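You operate a simulated robot arm through the tools that you are given. There is no shell and no other tool.

Carry out the task below with a simulated robot arm. There is one attempt and no reset: what you move stays moved.

Task
Lay the short lid on the tray, slide the nest in, press it and slide it out. Where these are worked on the way, their far stop is far enough and under half their travel is too little: press nest.
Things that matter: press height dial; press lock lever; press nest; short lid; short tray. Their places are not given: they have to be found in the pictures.

It is judged by the outcome, as a careful person would: the job done as asked, and still so three seconds after it is handed in. It fails if anything else is knocked over, pushed out of place, dropped, spilled or broken. A push-on lid holds only when it is set on centred and level and pressed home; a screw cap is set on level and turned clockwise until tight.

Robot
A 6-joint arm with a two-finger parallel gripper, fixed in place. Base frame: the origin is at the foot of the arm, x ahead of it, y to its left, z up; the work surface is at about z = 0. Lengths are in m, angles in degrees, forces in N, time in s.
With the tool pointing down near the work surface it reaches from about 0.14 to 0.58 m from the base axis. Its first joint turns from -66.0 to 66.0 degrees. Payload 2.1 kg.
The tool frame sits at the grasp point between the pads (the TCP): z along the fingers, y along the line on which they close. The tips reach 0.03 m beyond it. The gripper opens to 0.094 m. The fingers are 0.028 m wide and 0.01 m thick; the gripper's body (0.05 by 0.096 m) begins 0.055 m behind the TCP.
Orientation is that of the tool frame in the base frame, as [roll, pitch, yaw] about the fixed x, y, z axes, in that order (R = Rz(yaw) Ry(pitch) Rx(roll)). With the fingers straight down and closing along the base's y, the tool's x points along the base's -x, its y along +y and its z along -z.

Tools
- The arm moves only by the tool move_arm. Its argument "moves" is a list of rows, each a list of 6 numbers: the shift along the tool's x, y, z in m, then the turn, a rotation vector about the tool's x, y, z in degrees. In form: [[dx, dy, dz, rx, ry, rz], ...]. A call has 1 to 20 rows; each row shifts and turns the commanded pose from where the row before left it, along the tool's axes as they then stand. "claw" is the gripper command, from -1 (shut) to 1 (fully open), values between in proportion, set as the call begins (left out, the last holds). A row lasts 0.2 s, in which the tool goes at most 0.05 m and 8.6 degrees; a call with a longer step from one row to the next is refused whole, and so is a gripper value outside its range. Where a pose cannot be reached the arm comes as near as it can. A force on the tool above 70 N (or 10 N above the force at the start of the call, whichever is more), or a blocked arm, ends the call early, and 0.2 s more pass. The fingers move at their own pace (about 0.072 m/s each) and stop on an object; they squeeze with about 37 N. The grip force told is the motor's: it shows also when the fingers shut on nothing. Time passes only in rows, and 0.2 s behind the last, so rows that do not move let the fingers close. The reply holds the time, the measured pose of the TCP, the force on the tool along the base axes, the opening and the grip force, in the units named above and with some noise, with the torque about the TCP (base axes, N m) and any sound that the robot's microphone picked up.
- Cameras (640 x 400 px; columns grow to the right, rows downward): "scene" is fixed at [0.0341, -0.361, 0.4747]; the picture's right is [0.91, -0.40, 0.00], its down [-0.26, -0.59, -0.76] and it looks along [0.31, 0.70, -0.65] (base axes); focal length 214 px, centre (320, 200). "wrist" rides on the gripper at [0.076, 0.014, -0.103] in the tool frame; the picture's right is [-0.18, 0.98, 0.00], its down [-0.75, -0.14, -0.64] and it looks along [-0.63, -0.12, 0.77] (tool axes); focal length 243 px, centre (320, 200).
- get_image(camera): a new picture of that camera. No time passes.
- pixel_to_xyz(camera, pixels): for up to 12 pixels [column, row] of the newest picture of that camera ("zoom" is the newest enlarged one), the place [x, y, z] in the base frame of the surface seen there, good to about 0.003 m. No time passes.
- zoom(camera, box): a new picture of the part [left, top, right, bottom] of that camera's present view, enlarged. No time passes.
- close_job(): hands the job in; it is judged then, once.

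Leave the gripper open and the arm clear of the work at the hand-in unless told otherwise.

The tools are called after "Request:" as a command line: name --pt "numbers of a row" for each row, then --argument value for the rest, lists and objects as JSON in quotes. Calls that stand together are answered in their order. move_arm: Moves the arm, as the interface text tells. Its arguments: {"type":"object","properties":{"moves":{"type":"array"},"claw":{"type":"number"}},"required":["moves"]} The other tools are called the same way: get_image (camera) takes a picture; pixel_to_xyz (camera, pixels) gives the place of the surface under pixels of a picture; zoom (camera, box) takes an enlarged picture of a part of a camera's view; close_job () hands the job in.

At the start:

```text
t: 0.0
position: [0.2592, -0.1201, 0.4345]
tool_rot: [-179.9, 0.1, 180.0]
force: [-0.4, 0.4, 0.3]
moment: [-0.01, 0.01, 0.03]
opening: 0.0938
grip_force: 0.1
```

scene: 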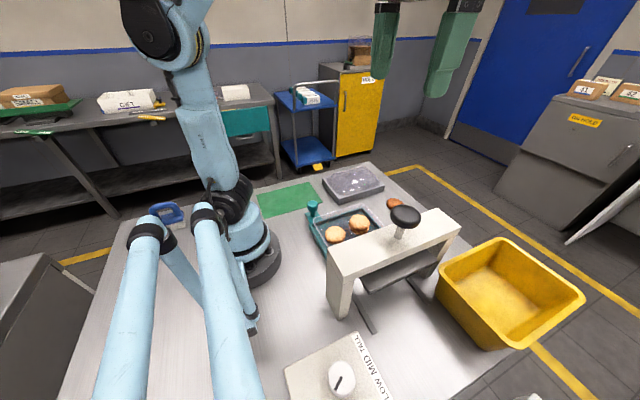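
wrist: 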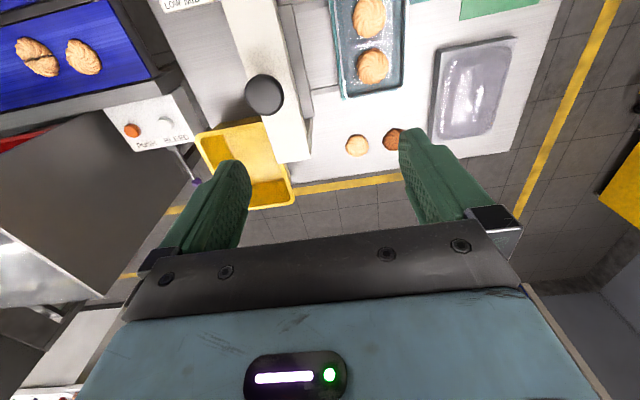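

I see a press (white gantry with black knob), a dial labelled LOW/MID/TALL at about (340,378), a tray with cookies at (345,228), and a clear lid at (350,182). I'll zoom in to look closer before moving anything.

Request:
zoom --camera "scene" --box '[240, 150, 480, 300]'

Request:
zoom --camera "scene" --box '[270, 250, 510, 400]'

Request:
zoom --camera "wrist" --box '[100, 0, 560, 220]'

```text
2.67 times, centred on (360, 225) of scene
```

zoom: 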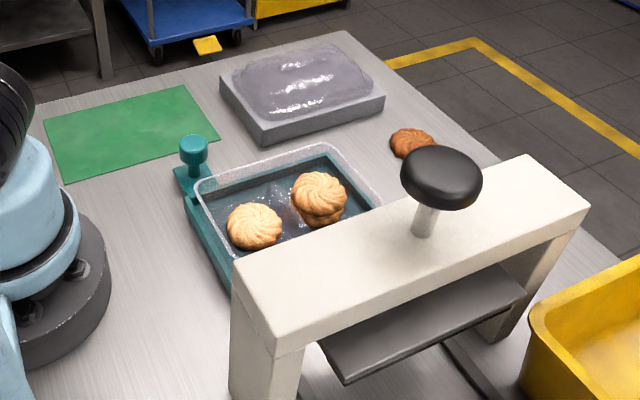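

```text
2.67 times, centred on (390, 325) of scene
```

zoom: 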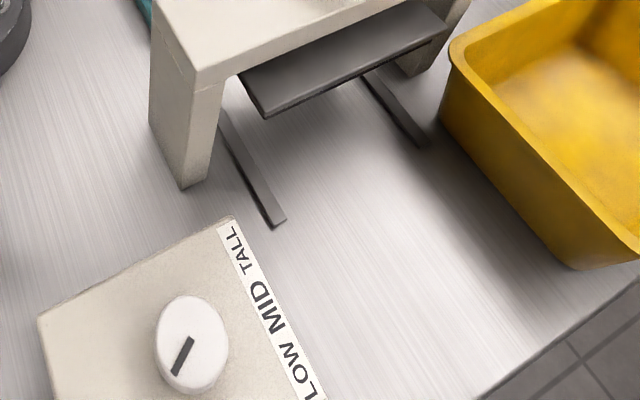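

```text
1.39 times, centred on (330, 110) of wrist
```

zoom: 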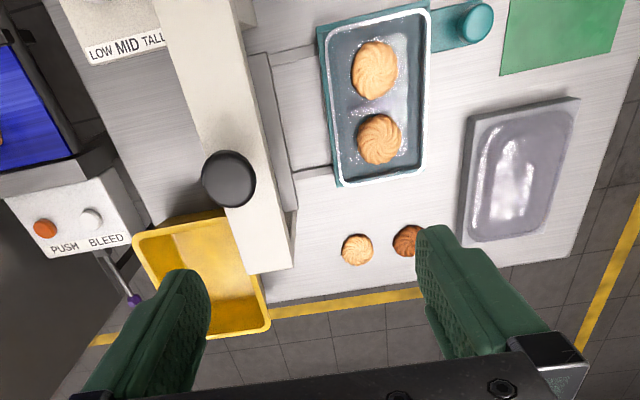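

The nest is the teal sled with a knob on rails. I still need to find the lock lever, read the dial and check the blue thing at (167,213). Zooming there.

Request:
zoom --camera "scene" --box '[100, 170, 260, 270]'

Request:
zoom --camera "scene" --box '[270, 320, 400, 400]'

Request:
zoom --camera "scene" --box '[290, 180, 480, 300]'

Request:
pixel_to_xyz --camera "scene" --pixels '[[340, 372], [405, 215], [313, 206], [352, 185], [335, 234], [358, 222], [330, 275], [455, 228], [165, 213], [340, 310], [372, 330], [395, 205]]'

```text
4.00 times, centred on (180, 220) of scene
```

zoom: 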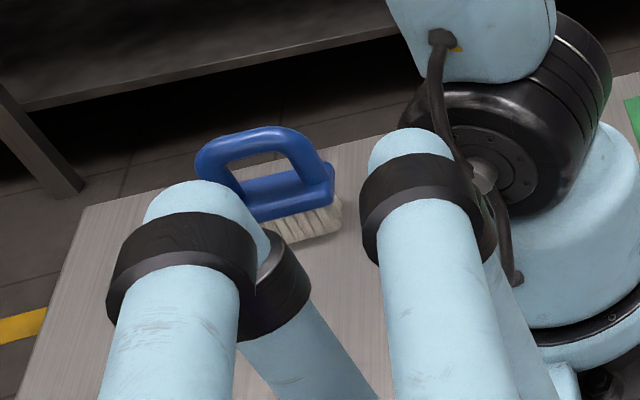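

```text
4.92 times, centred on (335, 360) of scene
```

zoom: 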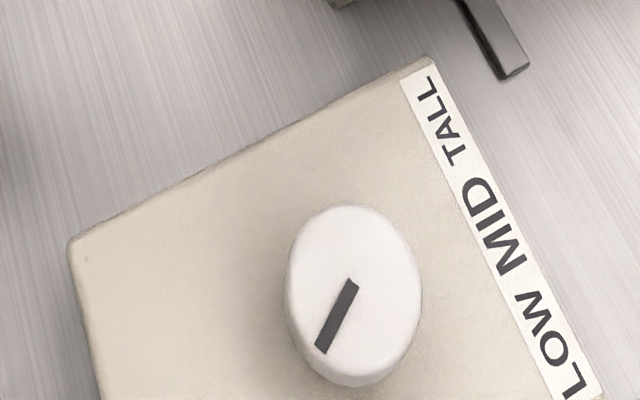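

```text
3.33 times, centred on (385, 240) of scene
```

zoom: 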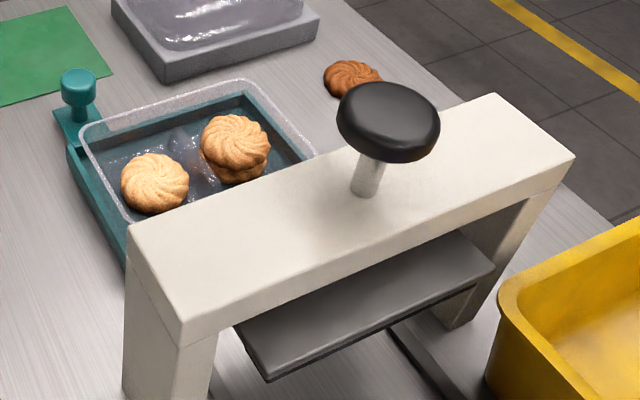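

```text
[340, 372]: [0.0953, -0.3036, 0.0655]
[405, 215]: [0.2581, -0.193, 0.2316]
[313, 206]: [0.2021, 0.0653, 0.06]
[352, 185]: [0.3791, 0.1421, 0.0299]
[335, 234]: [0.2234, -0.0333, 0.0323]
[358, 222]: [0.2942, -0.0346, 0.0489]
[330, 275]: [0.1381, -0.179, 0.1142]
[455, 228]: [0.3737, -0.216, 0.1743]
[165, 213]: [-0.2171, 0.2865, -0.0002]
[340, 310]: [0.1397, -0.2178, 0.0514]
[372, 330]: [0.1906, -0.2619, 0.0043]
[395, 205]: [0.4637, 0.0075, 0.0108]
```

The blue thing is a brush. In the wrist picture there's a box marked PUSH/BLEED with a lever-like rod at (190,175). I'll check the positions of these and zoom.

Request:
zoom --camera "wrist" --box '[80, 60, 300, 220]'

Request:
zoom --camera "wrist" --box '[200, 0, 420, 170]'

Request:
pixel_to_xyz --camera "wrist" --pixels '[[130, 130], [165, 120], [195, 180], [265, 95], [235, 5], [290, 145], [345, 95], [405, 90], [370, 17], [373, 65], [357, 145], [470, 90]]'

```text
2.50 times, centred on (190, 140) of wrist
```

zoom: 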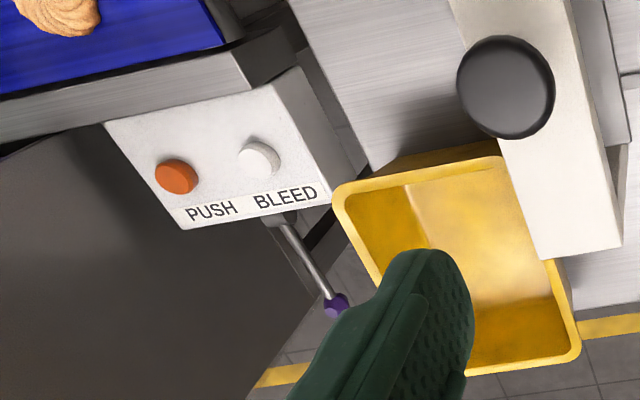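

```text
2.35 times, centred on (310, 85) of wrist
```

zoom: 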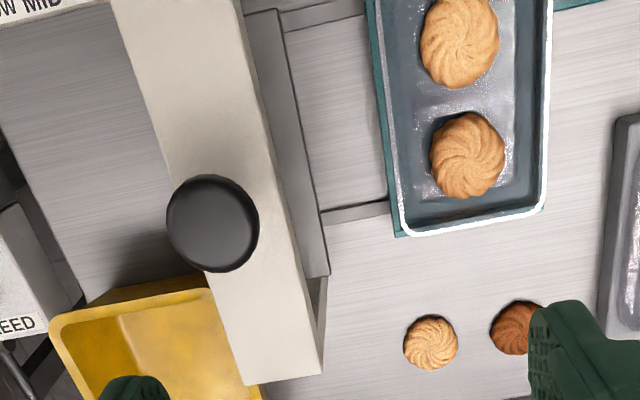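

```text
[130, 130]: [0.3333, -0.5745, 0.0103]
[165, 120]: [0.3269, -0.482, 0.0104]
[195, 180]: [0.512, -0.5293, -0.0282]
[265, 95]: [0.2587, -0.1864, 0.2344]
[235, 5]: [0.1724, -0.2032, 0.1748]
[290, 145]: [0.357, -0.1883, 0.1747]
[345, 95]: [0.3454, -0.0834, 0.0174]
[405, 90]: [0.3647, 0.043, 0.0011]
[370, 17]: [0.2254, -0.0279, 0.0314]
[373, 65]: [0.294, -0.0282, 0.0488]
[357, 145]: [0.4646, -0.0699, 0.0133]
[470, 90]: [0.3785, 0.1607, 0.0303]
```

No lock lever seen yet near the press; the PUSH/BLEED box stands on another bench. I'll turn the tool about its own axis (about -85° of base yaw) so the wrist camera looks towards -y, at the dial box and press.

Request:
move_arm --pt "0 0 0 0 0 8.5" --pt "0 0 0 0 0 8.5" --pt "0 0 0 0 0 8.5" --pt "0 0 0 0 0 8.5" --pt "0 0 0 0 0 8.5" --pt "0 0 0 0 0 8.5" --pt "0 0 0 0 0 8.5" --pt "0 0 0 0 0 8.5" --pt "0 0 0 0 0 8.5" --pt "0 0 0 0 0 8.5" --claw 1

Request:
get_image --camera "wrist"

Request:
get_image --camera "scene"

```text
t: 2.2
position: [0.2595, -0.1199, 0.4348]
tool_rot: [179.9, 0.1, 94.8]
force: [-0.4, 0.5, 0.0]
moment: [0.02, -0.01, 0.01]
opening: 0.0937
grip_force: 0.0
```

```text
taken
```

wrist: 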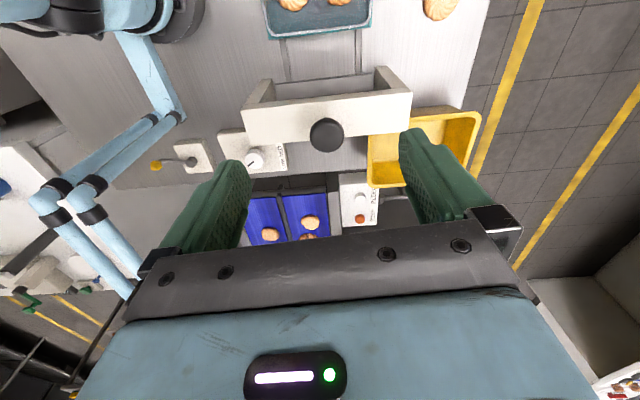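

```text
taken
```

scene: 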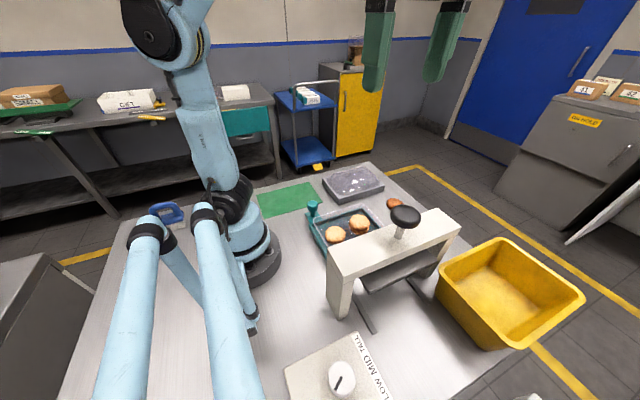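

Now I see a small plate at (193,155) with a lever ending in a yellow knob at (156,165), next to the dial box at (252,155). Zooming in on those.

Request:
zoom --camera "wrist" --box '[130, 110, 300, 210]'

Request:
pixel_to_xyz --camera "wrist" --pixels '[[156, 166], [175, 163], [192, 160], [195, 147], [254, 160], [240, 140], [325, 135], [262, 192], [178, 142], [210, 170], [220, 135], [285, 150]]'

```text
3.76 times, centred on (215, 160) of wrist
```

zoom: 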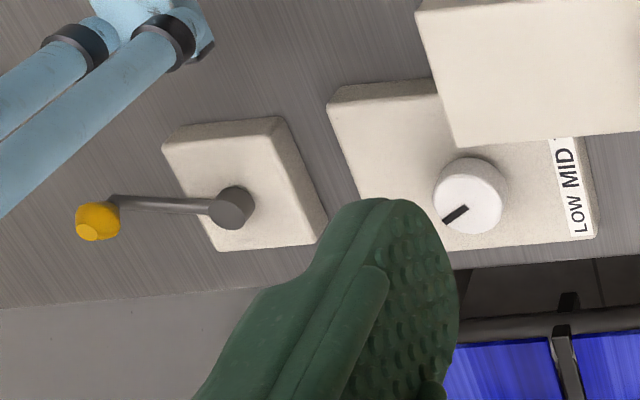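

```text
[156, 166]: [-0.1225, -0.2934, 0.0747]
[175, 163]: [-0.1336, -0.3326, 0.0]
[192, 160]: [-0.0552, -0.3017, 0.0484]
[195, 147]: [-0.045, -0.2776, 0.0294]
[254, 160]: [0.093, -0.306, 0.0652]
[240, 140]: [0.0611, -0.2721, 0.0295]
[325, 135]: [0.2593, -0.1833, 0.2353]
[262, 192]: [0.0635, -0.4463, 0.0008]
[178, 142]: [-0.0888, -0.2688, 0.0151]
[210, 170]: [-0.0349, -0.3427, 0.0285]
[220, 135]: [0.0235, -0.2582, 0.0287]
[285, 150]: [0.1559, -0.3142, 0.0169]
```

The lever plate is at about (-0.05,-0.30) with the yellow knob at (-0.12,-0.29,0.075); the dial is at (0.093,-0.306). Both need a closer look to read their state, so I'll move the tool high up, toward (0.12,-0.20,0.40).

Request:
move_arm --pt "-0.02 -0.035 0.01 0 0 0" --pt "-0.02 -0.035 0.01 0 0 0" --pt "-0.02 -0.035 0.01 0 0 0" --pt "-0.02 -0.035 0 0 0 0"

Request:
get_image --camera "wrist"

```text
t: 3.2
position: [0.1251, -0.2127, 0.4023]
tool_rot: [179.9, 0.1, 94.9]
force: [0.1, -0.4, -0.4]
moment: [-0.01, 0.0, 0.01]
opening: 0.0941
grip_force: 0.1
```

```text
taken
```

wrist: 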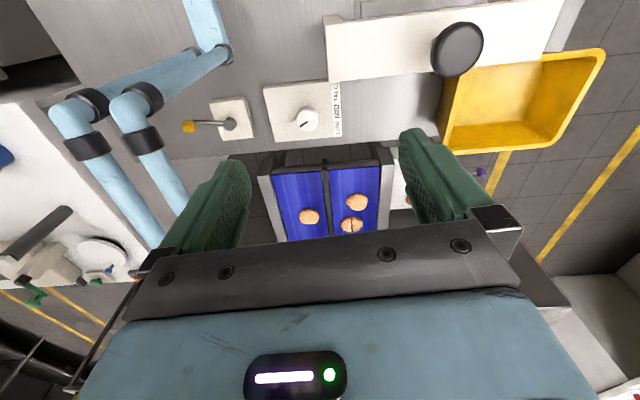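

Now both the lever plate (230,118) and the dial box (305,115) are in clear view. Zooming in to read them.

Request:
zoom --camera "wrist" --box '[260, 75, 350, 145]'

Request:
pixel_to_xyz --camera "zoom" --pixels '[[330, 300], [345, 285], [300, 330], [340, 310], [520, 80], [520, 200], [520, 330]]'

Request:
zoom --camera "wrist" --box '[170, 85, 270, 150]'

```text
5.71 times, centred on (305, 110) of wrist
```

zoom: 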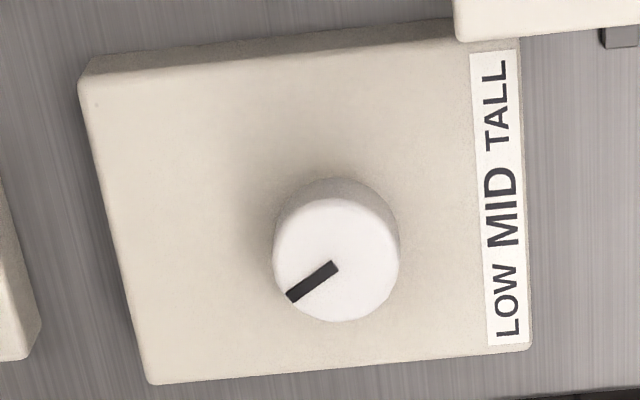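

```text
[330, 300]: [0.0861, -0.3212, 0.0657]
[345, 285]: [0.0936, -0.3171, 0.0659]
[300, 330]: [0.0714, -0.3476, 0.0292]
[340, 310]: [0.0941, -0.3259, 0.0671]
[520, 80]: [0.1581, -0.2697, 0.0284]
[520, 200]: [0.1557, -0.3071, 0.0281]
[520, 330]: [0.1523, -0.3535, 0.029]
```

```text
6.15 times, centred on (220, 118) of wrist
```

zoom: 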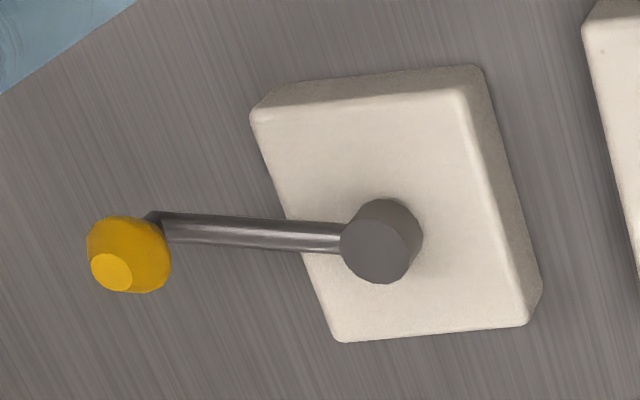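

The dial's mark points to the label's left side (towards -x,-y). Read with the label upright (its top towards -x), that's the LOW side, which fits a short lid. The lever points along -x with no marking, and is beyond the arm's reach. Next I want an overhead look at the tray, nest and lid, so I move to about (0.20,0.05) and turn the tool back.

Request:
move_arm --pt "0.0426 0.0162 0 0 0 0" --pt "0.0426 0.0162 0 0 0 0" --pt "0.0426 0.0162 0 0 0 0" --pt "0.0426 0.0162 0 0 0 0" --pt "0.0426 0.0162 0 0 0 0" --pt "0.0426 0.0162 0 0 0 0" --pt "0 0 0 0 0 -8.5" --pt "0 0 0 0 0 -8.5" --pt "0 0 0 0 0 -8.5" --pt "0 0 0 0 0 -8.5" --pt "0 0 0 0 0 -8.5" --pt "0 0 0 0 0 -8.5" --pt "0 0 0 0 0 -8.5" --pt "0 0 0 0 0 -8.5" --pt "0 0 0 0 0 -8.5" --pt "0 0 0 0 0 -8.5"

Request:
get_image --camera "wrist"

Request:
get_image --camera "scene"

```text
t: 6.6
position: [0.2014, 0.0522, 0.404]
tool_rot: [-179.9, 0.2, -179.9]
force: [0.5, -0.2, -0.5]
moment: [0.01, 0.01, 0.02]
opening: 0.0939
grip_force: 0.1
```

```text
taken
```

wrist: 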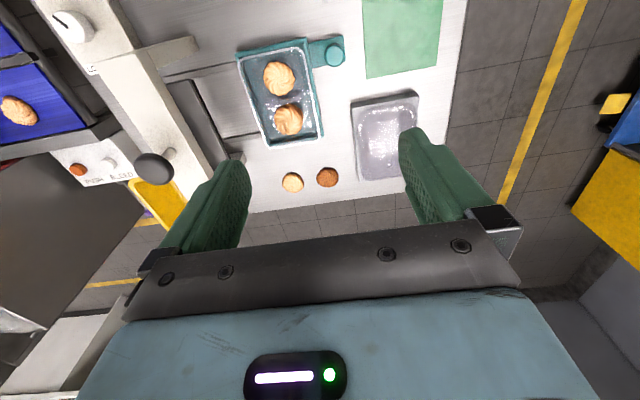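

```text
taken
```

scene: 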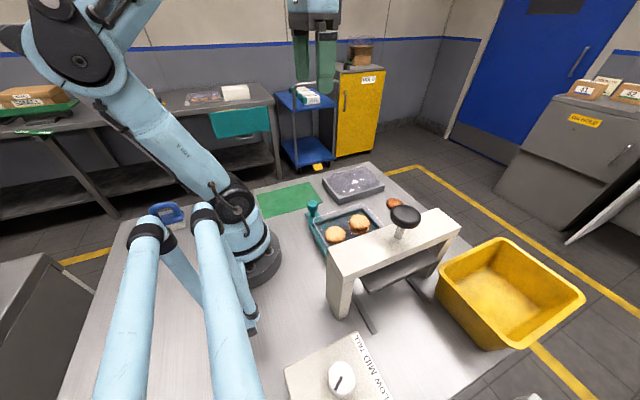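

The tray sits in the nest at (280,95) with the nest knob at (333,55), and the lid is at (383,135). Zooming in on each for corner positions.

Request:
zoom --camera "wrist" --box '[340, 80, 430, 190]'

Request:
zoom --camera "wrist" --box '[220, 25, 360, 155]'

Request:
pixel_to_xyz --camera "zoom" --pixels '[[130, 95], [320, 75], [250, 385], [405, 360], [110, 95], [330, 60], [440, 110], [450, 70], [240, 200], [280, 380], [390, 250], [150, 200]]'

```text
3.64 times, centred on (385, 135) of wrist
```

zoom: 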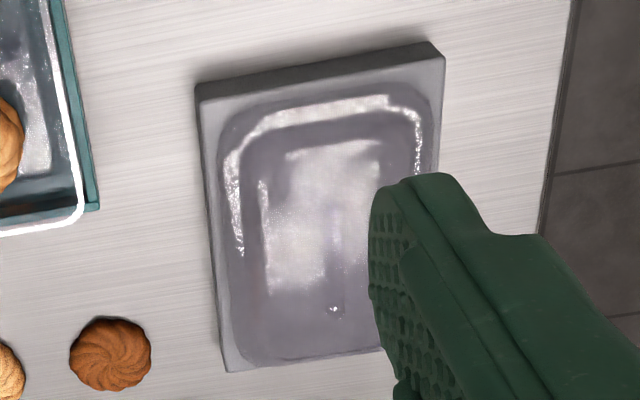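

```text
3.08 times, centred on (290, 90) of wrist
```

zoom: 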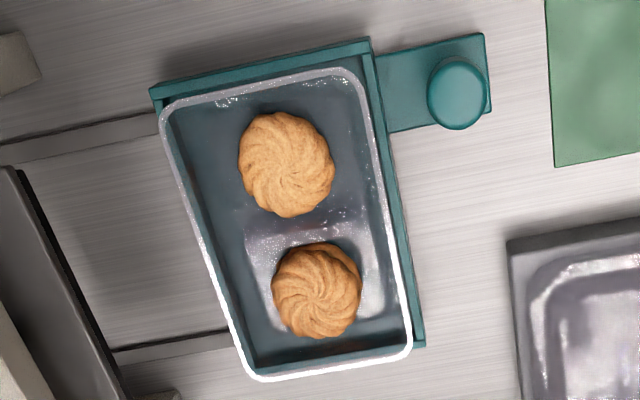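

```text
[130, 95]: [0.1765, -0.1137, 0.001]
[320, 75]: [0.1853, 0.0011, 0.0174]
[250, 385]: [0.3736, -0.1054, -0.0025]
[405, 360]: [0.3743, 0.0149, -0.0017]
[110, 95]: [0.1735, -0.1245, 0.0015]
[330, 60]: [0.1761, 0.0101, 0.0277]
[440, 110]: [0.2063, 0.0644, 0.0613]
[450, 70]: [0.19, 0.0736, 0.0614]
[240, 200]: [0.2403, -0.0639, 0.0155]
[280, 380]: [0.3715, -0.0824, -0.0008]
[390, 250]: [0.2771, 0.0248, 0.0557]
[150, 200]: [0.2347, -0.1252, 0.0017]
```

I'll query rim points of the tray and frame points of the lid in the full wrist picture.

Request:
pixel_to_xyz --camera "wrist" --pixels '[[240.5, 63], [299, 49.5], [318.5, 136], [269, 147.5], [253, 100], [309, 95], [270, 54.5], [295, 143], [354.5, 109.5], [417.5, 98], [361.5, 179], [387, 142]]'

Request:
zoom --camera "scene" --box '[300, 155, 400, 260]'

```text
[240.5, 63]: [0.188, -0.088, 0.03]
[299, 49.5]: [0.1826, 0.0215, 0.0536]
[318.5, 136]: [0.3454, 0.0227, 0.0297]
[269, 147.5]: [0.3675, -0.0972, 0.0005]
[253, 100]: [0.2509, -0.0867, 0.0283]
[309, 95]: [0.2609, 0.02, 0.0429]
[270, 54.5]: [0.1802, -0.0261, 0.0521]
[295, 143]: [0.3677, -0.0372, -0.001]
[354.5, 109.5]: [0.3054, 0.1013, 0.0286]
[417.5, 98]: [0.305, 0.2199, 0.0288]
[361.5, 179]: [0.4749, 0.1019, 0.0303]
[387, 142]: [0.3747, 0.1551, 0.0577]
```

```text
3.81 times, centred on (350, 208) of scene
```

zoom: 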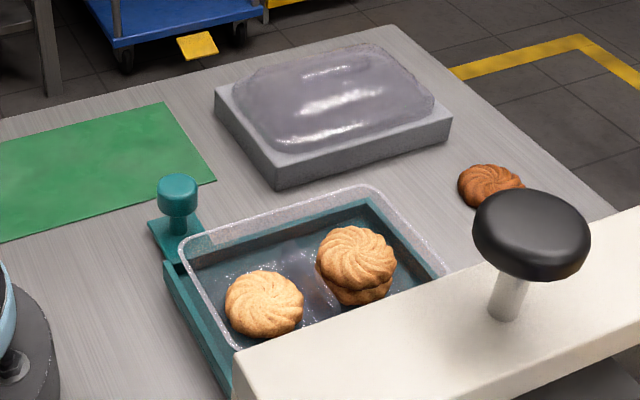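

The transparent lid rests on a grey block (x 0.305–0.475, y 0.10–0.22, top z≈0.029), with its dome up to z≈0.058. I'll bring the wrist camera closer to the lid to measure it and its flange.

Request:
move_arm --pt "-0.012 0.0258 0.031 0 0 0" --pt "-0.012 0.0258 0.031 0 0 0" --pt "-0.012 0.0258 0.031 0 0 0" --pt "-0.012 0.0258 0.031 0 0 0" --pt "0 0 0 0 0 0"

Request:
get_image --camera "wrist"

Request:
zoom --camera "wrist" --box '[200, 20, 440, 200]'

```text
t: 7.8
position: [0.2506, 0.1532, 0.2808]
tool_rot: [-179.9, 0.1, 179.9]
force: [0.5, 0.4, -0.5]
moment: [0.03, 0.01, 0.02]
opening: 0.094
grip_force: 0.1
```

```text
taken
```

wrist: 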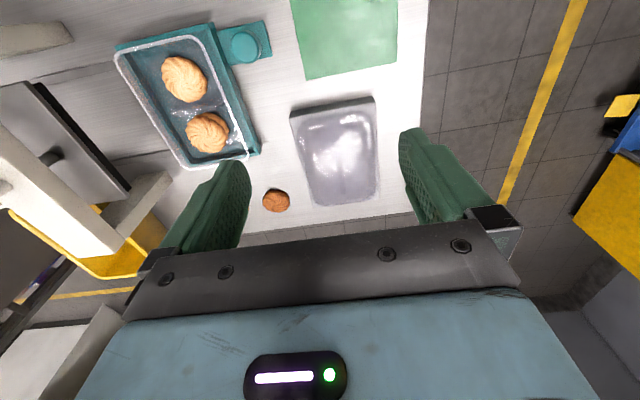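

```text
2.22 times, centred on (320, 110) of wrist
```

zoom: 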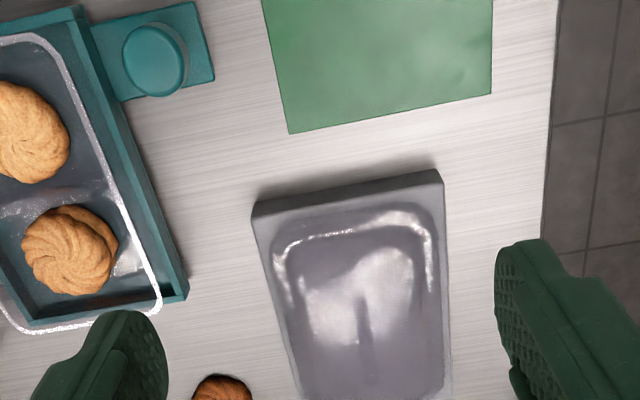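

I'll sample heights across and along the lid to find its dome profile.

Request:
zoom --camera "wrist" --box '[280, 90, 400, 210]'

Request:
pixel_to_xyz --camera "wrist" --pixels '[[302, 155], [306, 155], [310, 155], [314, 154], [318, 154], [325, 153], [335, 152], [350, 150], [360, 149], [365, 149], [370, 148], [374, 148]]'

Request:
pixel_to_xyz --camera "wrist" --pixels '[[332, 108], [333, 112], [333, 116], [334, 120], [335, 125], [336, 135], [340, 165], [342, 180], [343, 188], [344, 193], [345, 198], [345, 202]]'

```text
3.33 times, centred on (340, 150) of wrist
```

zoom: 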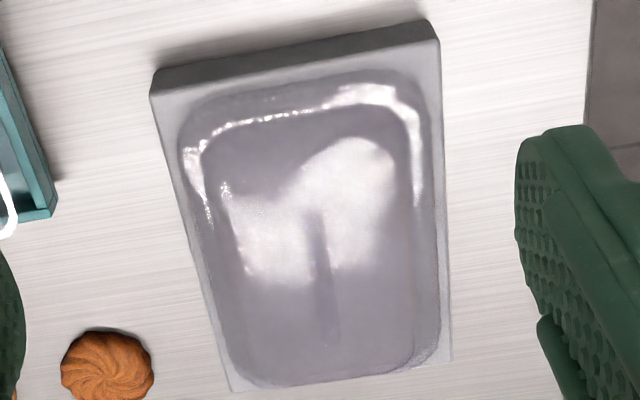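

```text
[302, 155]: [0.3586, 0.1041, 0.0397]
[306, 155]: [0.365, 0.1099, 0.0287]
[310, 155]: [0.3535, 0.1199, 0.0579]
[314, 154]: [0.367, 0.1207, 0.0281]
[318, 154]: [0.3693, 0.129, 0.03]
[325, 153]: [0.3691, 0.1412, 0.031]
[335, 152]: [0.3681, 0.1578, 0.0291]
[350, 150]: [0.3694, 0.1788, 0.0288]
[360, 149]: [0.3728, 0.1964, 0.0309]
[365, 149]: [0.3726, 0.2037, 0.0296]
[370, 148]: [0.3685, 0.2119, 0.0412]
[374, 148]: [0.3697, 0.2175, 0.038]
```

```text
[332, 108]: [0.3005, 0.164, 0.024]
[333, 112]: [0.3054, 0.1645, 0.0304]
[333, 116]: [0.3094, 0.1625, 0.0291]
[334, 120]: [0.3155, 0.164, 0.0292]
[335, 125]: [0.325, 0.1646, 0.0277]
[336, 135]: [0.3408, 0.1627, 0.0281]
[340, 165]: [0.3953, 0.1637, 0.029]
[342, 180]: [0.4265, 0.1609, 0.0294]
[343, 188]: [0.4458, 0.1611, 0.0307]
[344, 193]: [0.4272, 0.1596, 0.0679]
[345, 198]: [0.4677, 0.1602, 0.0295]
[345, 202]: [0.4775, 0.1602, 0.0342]
```

The depth readings mostly pass through the clear lid onto the block. I'll zoom the scene camera hard on the lid to see its side profile.

Request:
zoom --camera "scene" --box '[315, 155, 395, 210]'

Request:
pixel_to_xyz --camera "zoom" --pixels '[[100, 150], [120, 110], [150, 90], [200, 230], [300, 60], [330, 170], [400, 40], [420, 140], [480, 60], [500, 150], [240, 255], [160, 200]]'

```text
7.27 times, centred on (355, 182) of scene
```

zoom: 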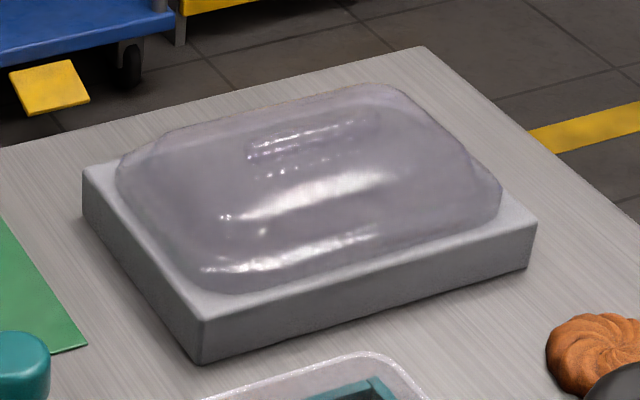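

```text
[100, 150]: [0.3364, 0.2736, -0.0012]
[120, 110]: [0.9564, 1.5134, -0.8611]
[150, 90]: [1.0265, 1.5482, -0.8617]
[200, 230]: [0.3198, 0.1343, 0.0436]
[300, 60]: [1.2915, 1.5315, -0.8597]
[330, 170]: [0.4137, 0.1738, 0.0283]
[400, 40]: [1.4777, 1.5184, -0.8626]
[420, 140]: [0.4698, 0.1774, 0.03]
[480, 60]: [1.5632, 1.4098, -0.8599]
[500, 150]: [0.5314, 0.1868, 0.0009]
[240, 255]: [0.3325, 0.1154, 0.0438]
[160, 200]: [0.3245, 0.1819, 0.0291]
```

The lid has a low skirt/shoulder up to z≈0.044 and a tapered dome above it. To see the side profile across y, I'll lower the tool to z≈0.16 and tilt it 30° so the wrist camera looks flatter along +x at the lid.

Request:
move_arm --pt "0 0 0.04 0 0 0" --pt "0 0 0.04 0 0 0" --pt "0 0 0.03 0 0 0" --pt "0 0 0 0 -7.5 0" --pt "0 0 0 0 -7.5 0" --pt "0 0 0 0 -7.5 0" --pt "0 0 0 0 -7.5 0" --pt "0 0 0 0 0 0"

Request:
get_image --camera "wrist"

Request:
get_image --camera "scene"

```text
t: 9.6
position: [0.2503, 0.1547, 0.1703]
tool_rot: [-179.9, 30.2, 179.9]
force: [0.0, -0.8, 0.5]
moment: [0.02, 0.01, 0.01]
opening: 0.0939
grip_force: 0.1
```

```text
taken
```

wrist: 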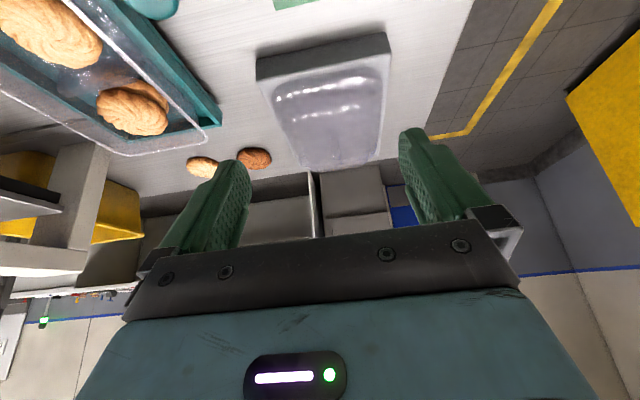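

```text
taken
```

scene: 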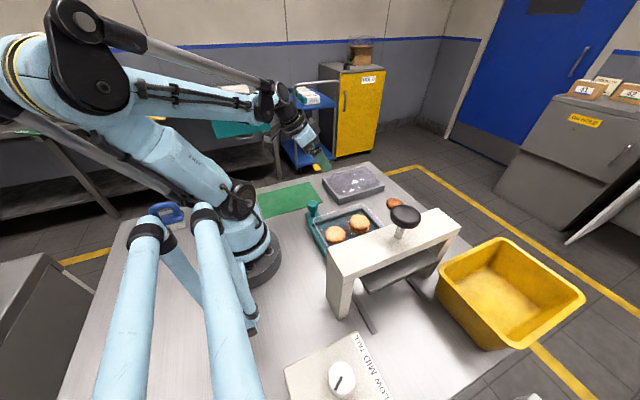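

Request:
zoom --camera "wrist" --box '[245, 30, 400, 180]'

Request:
zoom --camera "wrist" --box '[0, 0, 240, 170]'

```text
2.67 times, centred on (322, 105) of wrist
```

zoom: 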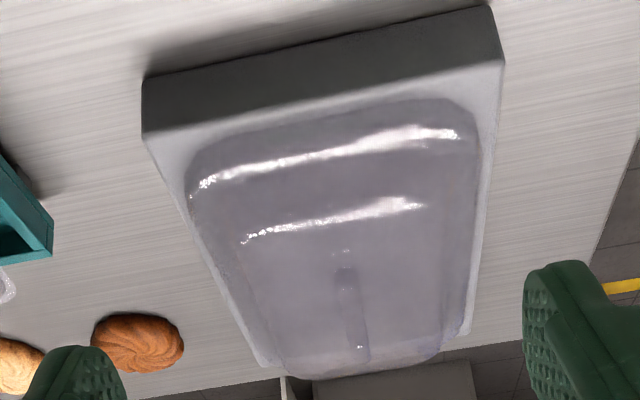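

```text
2.35 times, centred on (120, 85) of wrist
```

zoom: 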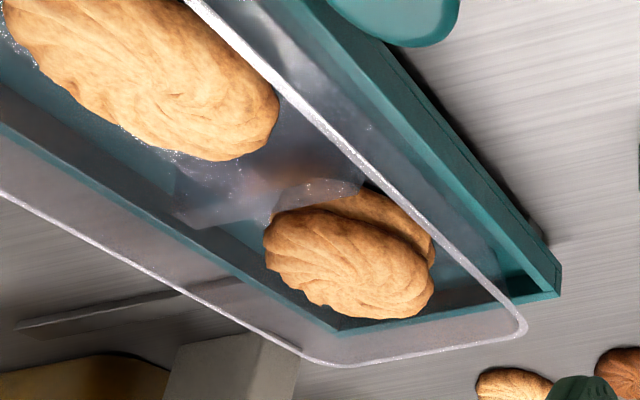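

There's a narrow fin (handle) on top of the lid running along x, from about x≈0.355 to 0.427 at y≈0.160, top at z≈0.068. That's the grip. I'll undo the tilt and rise to a measuring pose over the lid at (0.29,0.16,0.28), then take the same relative view over the tray.

Request:
move_arm --pt "0 0 0 0 7.55 0" --pt "0 0 0 0 7.55 0" --pt "0 0 0 0 7.55 0" --pt "0 0 0 0 7.55 0" --pt "-0.013 0.0018 -0.037 0 0 0" --pt "-0.013 0.0018 -0.037 0 0 0" --pt "-0.0137 0.0017 -0.036 0 0 0" --pt "0 0 0 0 0 0"

Request:
zoom --camera "wrist" --box '[260, 20, 400, 180]'

```text
t: 11.4
position: [0.2911, 0.1591, 0.2796]
tool_rot: [-179.9, -0.1, 180.0]
force: [0.1, -1.1, -0.8]
moment: [-0.01, 0.0, -0.01]
opening: 0.0939
grip_force: 0.2
```

```text
2.50 times, centred on (330, 100) of wrist
```

zoom: 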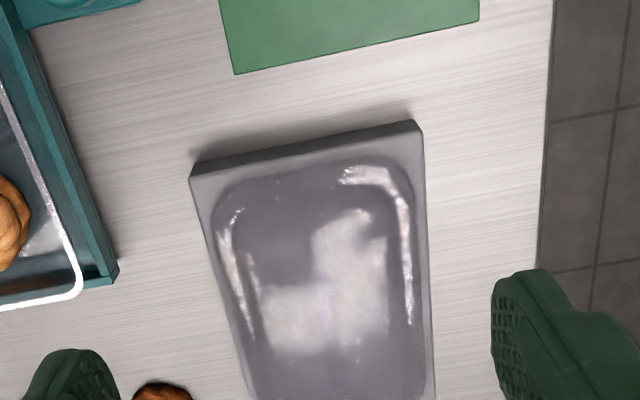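

Request:
zoom --camera "wrist" --box '[266, 60, 394, 140]'

Request:
zoom --camera "wrist" --box '[266, 120, 394, 200]'

```text
5.00 times, centred on (330, 100) of wrist
```

zoom: 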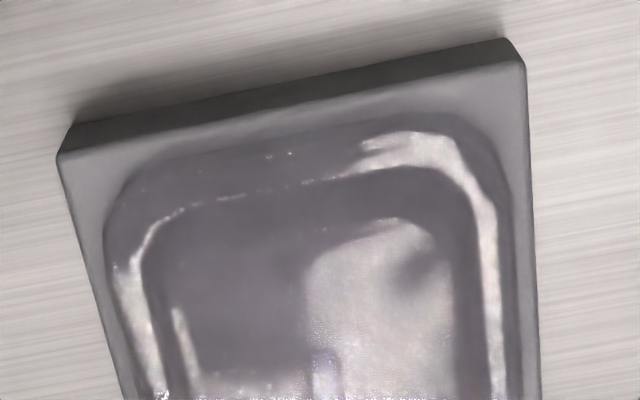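

```text
5.00 times, centred on (330, 160) of wrist
```

zoom: 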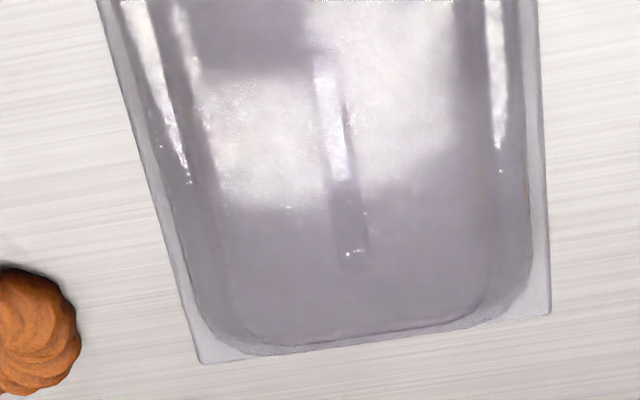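

I see the fin clearly: my ray estimate puts its centre at x≈0.390, y≈0.161. Now the same view over the tray: move to (0.161,-0.029,0.28).

Request:
move_arm --pt "0.026 -0.0376 0 0 0 0" --pt "0.026 -0.0376 0 0 0 0" --pt "0.026 -0.0376 0 0 0 0" --pt "0.026 -0.0376 0 0 0 0" --pt "0.026 -0.0376 0 0 0 0" --pt "0 0 0 0 0 0"

Request:
get_image --camera "wrist"

Request:
zoom --camera "wrist" --box '[256, 50, 416, 150]'

Request:
zoom --camera "wrist" --box '[256, 110, 416, 210]'

```text
t: 12.8
position: [0.1597, -0.0291, 0.2785]
tool_rot: [-180.0, -0.1, 179.9]
force: [0.5, 0.7, 0.3]
moment: [-0.03, 0.01, 0.01]
opening: 0.094
grip_force: 0.0
```

```text
taken
```

wrist: 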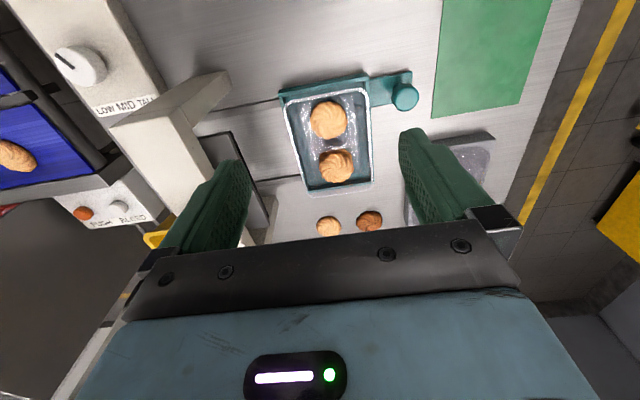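

```text
4.00 times, centred on (336, 100) of wrist
```

zoom: 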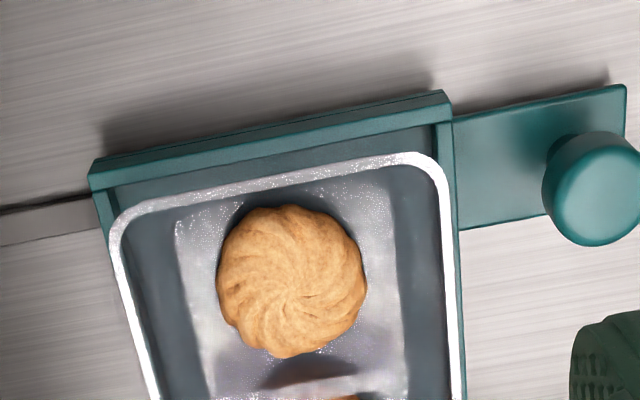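

```text
4.00 times, centred on (336, 160) of wrist
```

zoom: 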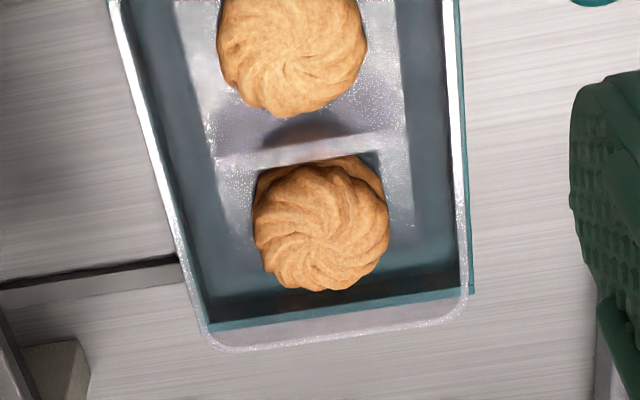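

I see the tray rim as a white band. I'll sample many rim points to fix its centre, heading and height.

Request:
zoom --camera "wrist" --box '[272, 80, 400, 160]'

Request:
pixel_to_xyz --camera "wrist" --pixels '[[285.5, 124], [287.5, 132], [290, 140], [292.5, 149], [295.5, 160], [298.5, 170], [367.5, 115], [368, 125], [369, 135], [370, 145], [371, 155], [371.5, 165]]'

Request:
pixel_to_xyz --camera "wrist" --pixels '[[300, 100], [308, 98.5], [316, 97], [324, 95.5], [332, 94], [345, 91.5], [310, 196.5], [320, 195.5], [330, 194.5], [340, 193], [350, 191.5], [360, 189.5]]'

```text
5.00 times, centred on (336, 120) of wrist
```

zoom: 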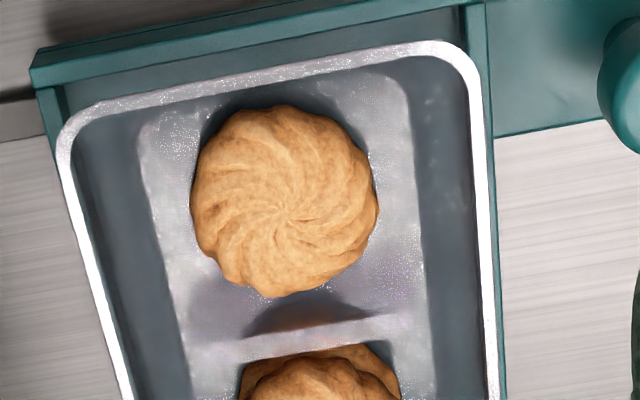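

```text
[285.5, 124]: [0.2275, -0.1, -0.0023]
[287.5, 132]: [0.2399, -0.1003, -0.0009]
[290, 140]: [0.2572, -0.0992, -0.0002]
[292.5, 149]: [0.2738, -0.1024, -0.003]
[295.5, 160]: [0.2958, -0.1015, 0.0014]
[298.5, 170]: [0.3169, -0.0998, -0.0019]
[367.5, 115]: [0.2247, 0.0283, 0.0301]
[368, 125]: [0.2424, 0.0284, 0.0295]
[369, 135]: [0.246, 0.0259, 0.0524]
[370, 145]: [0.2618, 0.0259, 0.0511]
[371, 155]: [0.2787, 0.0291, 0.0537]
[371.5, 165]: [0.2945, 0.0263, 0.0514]
```

```text
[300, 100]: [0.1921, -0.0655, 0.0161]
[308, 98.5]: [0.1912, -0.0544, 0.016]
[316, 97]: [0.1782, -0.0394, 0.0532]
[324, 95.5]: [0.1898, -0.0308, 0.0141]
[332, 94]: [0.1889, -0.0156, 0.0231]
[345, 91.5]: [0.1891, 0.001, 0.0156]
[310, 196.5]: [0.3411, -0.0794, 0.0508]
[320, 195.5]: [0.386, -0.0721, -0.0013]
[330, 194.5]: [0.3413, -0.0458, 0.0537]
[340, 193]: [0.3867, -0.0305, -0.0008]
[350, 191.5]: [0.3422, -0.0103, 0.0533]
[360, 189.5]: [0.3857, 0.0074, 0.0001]
```

The tray rim centre comes out at about (0.261,-0.028), rim top z≈0.0525, square to the axes; the lid centre is at about (0.391,0.161). Now I'll move above the lid's fin at (0.391,0.161) and down to z≈0.13 to check the alignment.

Request:
move_arm --pt "-0.03304 0.02716 0.0112 0 0 0" --pt "-0.03304 0.02716 0.0112 0 0 0" --pt "-0.03304 0.02716 0.0112 0 0 0" --pt "-0.03304 0.02716 0.0112 0 0 0" --pt "-0.03304 0.02716 0.0112 0 0 0" --pt "-0.03304 0.02716 0.0112 0 0 0" --pt "-0.03304 0.02716 0.0112 0 0 0" --pt "0 0 0.035 0 0 0" --pt "0 0 0.035 0 0 0" --pt "0 0 0 0 0 0"

Request:
get_image --camera "wrist"

Request:
zoom --camera "scene" --box '[300, 110, 420, 210]'

```text
t: 15.0
position: [0.391, 0.1608, 0.1292]
tool_rot: [180.0, -0.1, 179.8]
force: [0.7, -0.8, 0.0]
moment: [-0.01, -0.01, 0.01]
opening: 0.094
grip_force: 0.0
```

```text
taken
```

wrist: 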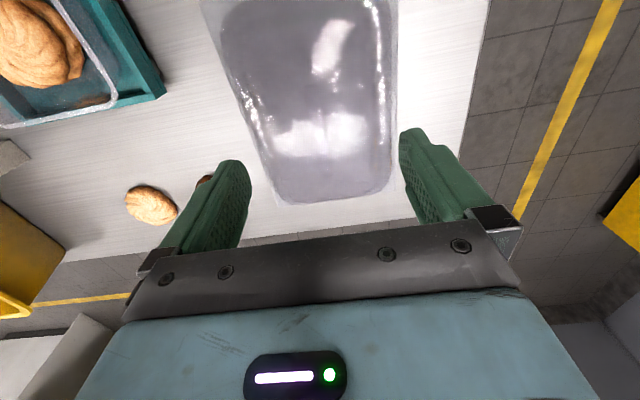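

```text
4.00 times, centred on (360, 160) of scene
```

zoom: 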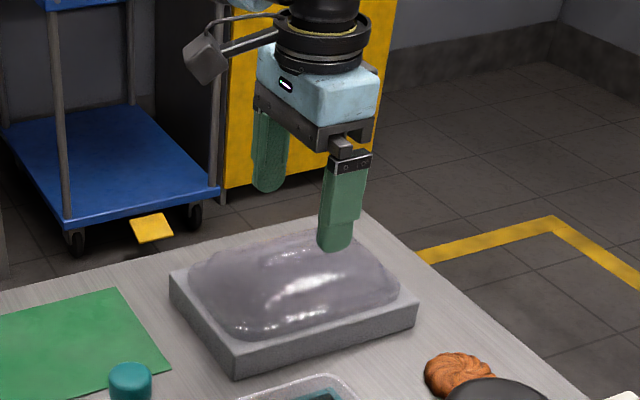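

Request:
zoom --camera "wrist" --box '[210, 0, 420, 131]'

Request:
zoom --camera "wrist" --box '[210, 80, 420, 211]'

```text
3.05 times, centred on (315, 66) of wrist
```

zoom: 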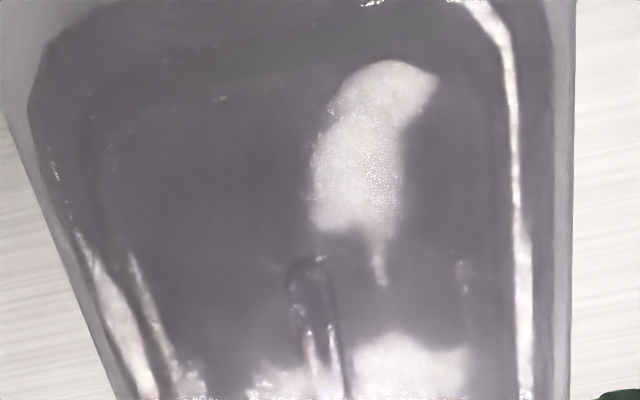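

```text
3.05 times, centred on (315, 146) of wrist
```

zoom: 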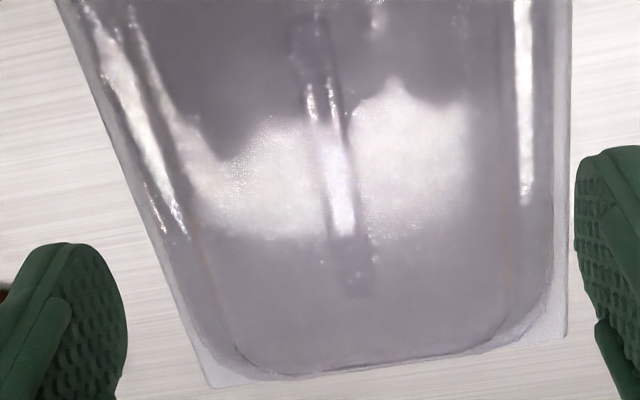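

The fin runs at y≈0.160 directly between the fingers. Descending in small steps to TCP z≈0.091 (tips ≈0.061, above the dome top), watching the force.

Request:
move_arm --pt "0 0 0.02 0 0 0" --pt "0 0 0.012 0 0 0" --pt "0 0 0.004 0 0 0" --pt "0 0 0.002 0 0 0" --pt "0 0 0 0 0 0"

Request:
zoom --camera "scene" --box '[310, 130, 410, 210]'

Request:
get_image --camera "wrist"

```text
t: 16.2
position: [0.3902, 0.1614, 0.093]
tool_rot: [-179.9, -0.1, 179.8]
force: [0.2, 0.5, -0.6]
moment: [-0.01, 0.0, -0.03]
opening: 0.094
grip_force: 0.0
```

```text
5.00 times, centred on (360, 170) of scene
```

zoom: 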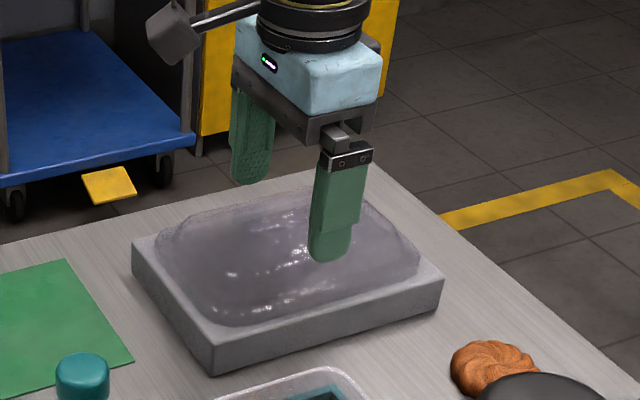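

```text
taken
```

wrist: 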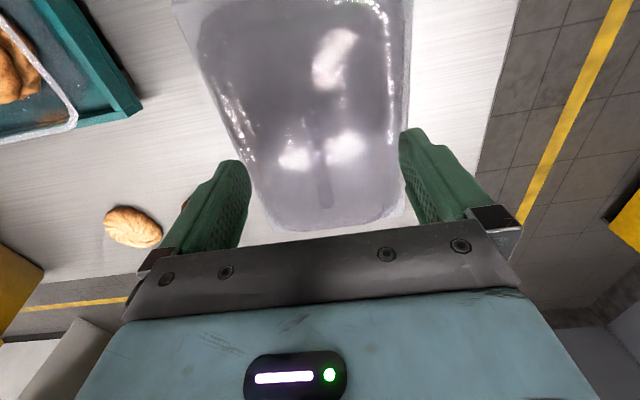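

No contact yet. I go 3 mm lower and check the force again.

Request:
move_arm --pt "0 0 0.0015 0 0 0" --pt "0 0 0.0015 0 0 0" --pt "0 0 0 0 0 0"

```text
t: 17.0
position: [0.3911, 0.1613, 0.0898]
tool_rot: [-180.0, -0.2, 179.9]
force: [-0.2, 1.1, -0.1]
moment: [0.01, 0.03, -0.04]
opening: 0.0941
grip_force: 0.0
```

Still free of contact at z≈0.090 (tips ≈0.060). Closing the gripper on the fin now, with still rows to let the fingers close.

Request:
move_arm --pt "0 0 0 0 0 0" --pt "0 0 0 0 0 0" --pt "0 0 0 0 0 0" --pt "0 0 0 0 0 0" --pt "0 0 0 0 0 0" --claw -1

Request:
get_image --camera "wrist"

Request:
zoom --camera "scene" --box '[310, 130, 410, 210]'

```text
t: 18.2
position: [0.39, 0.1615, 0.0902]
tool_rot: [-179.9, -0.1, 179.9]
force: [-0.1, 0.2, -0.2]
moment: [0.0, -0.01, -0.02]
opening: 0.008
grip_force: 22.8
```

```text
taken
```

wrist: 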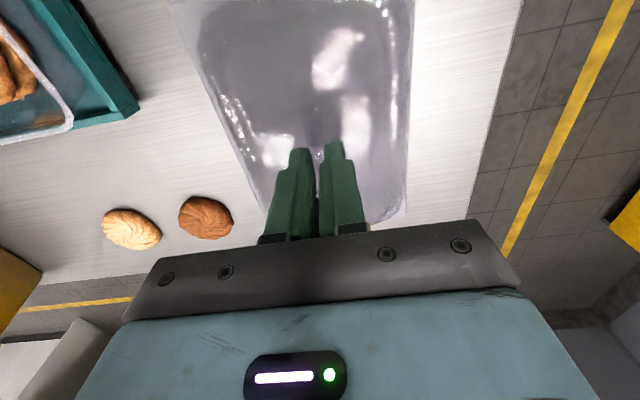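

```text
5.00 times, centred on (360, 170) of scene
```

zoom: 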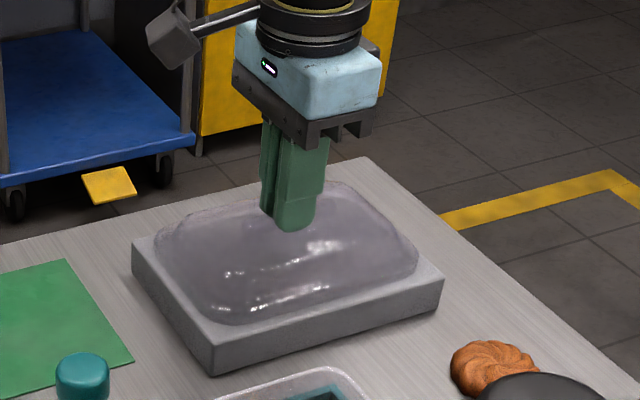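

The fingers stopped at 8 mm – they're holding the fin. I let the grip settle and lift slowly by 2 cm.

Request:
move_arm --pt "0 0 0 0 0 0" --pt "0 0 -0.005 0 0 0" --pt "0 0 -0.005 0 0 0" --pt "0 0 -0.01 0 0 0" --pt "0 0 0 0 0 0"

Request:
get_image --camera "wrist"

Request:
zoom --camera "scene" --box '[310, 120, 410, 210]'

```text
t: 19.4
position: [0.3924, 0.1616, 0.1116]
tool_rot: [-179.9, -0.1, 179.9]
force: [0.0, 0.6, -0.2]
moment: [0.02, -0.01, -0.04]
opening: 0.008
grip_force: 22.6
```

```text
taken
```

wrist: 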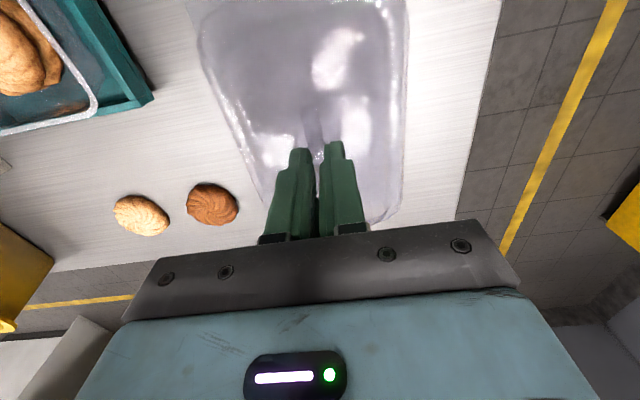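

```text
4.44 times, centred on (360, 165) of scene
```

zoom: 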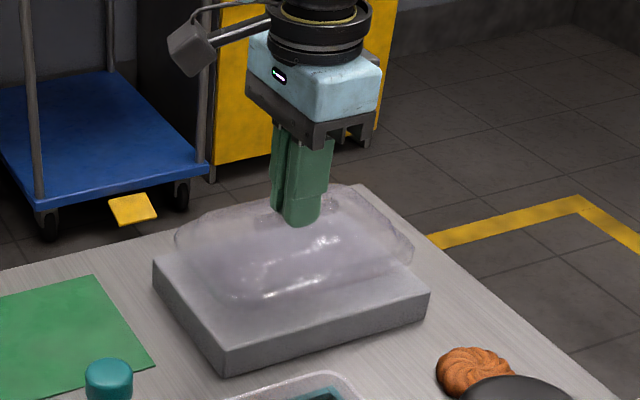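

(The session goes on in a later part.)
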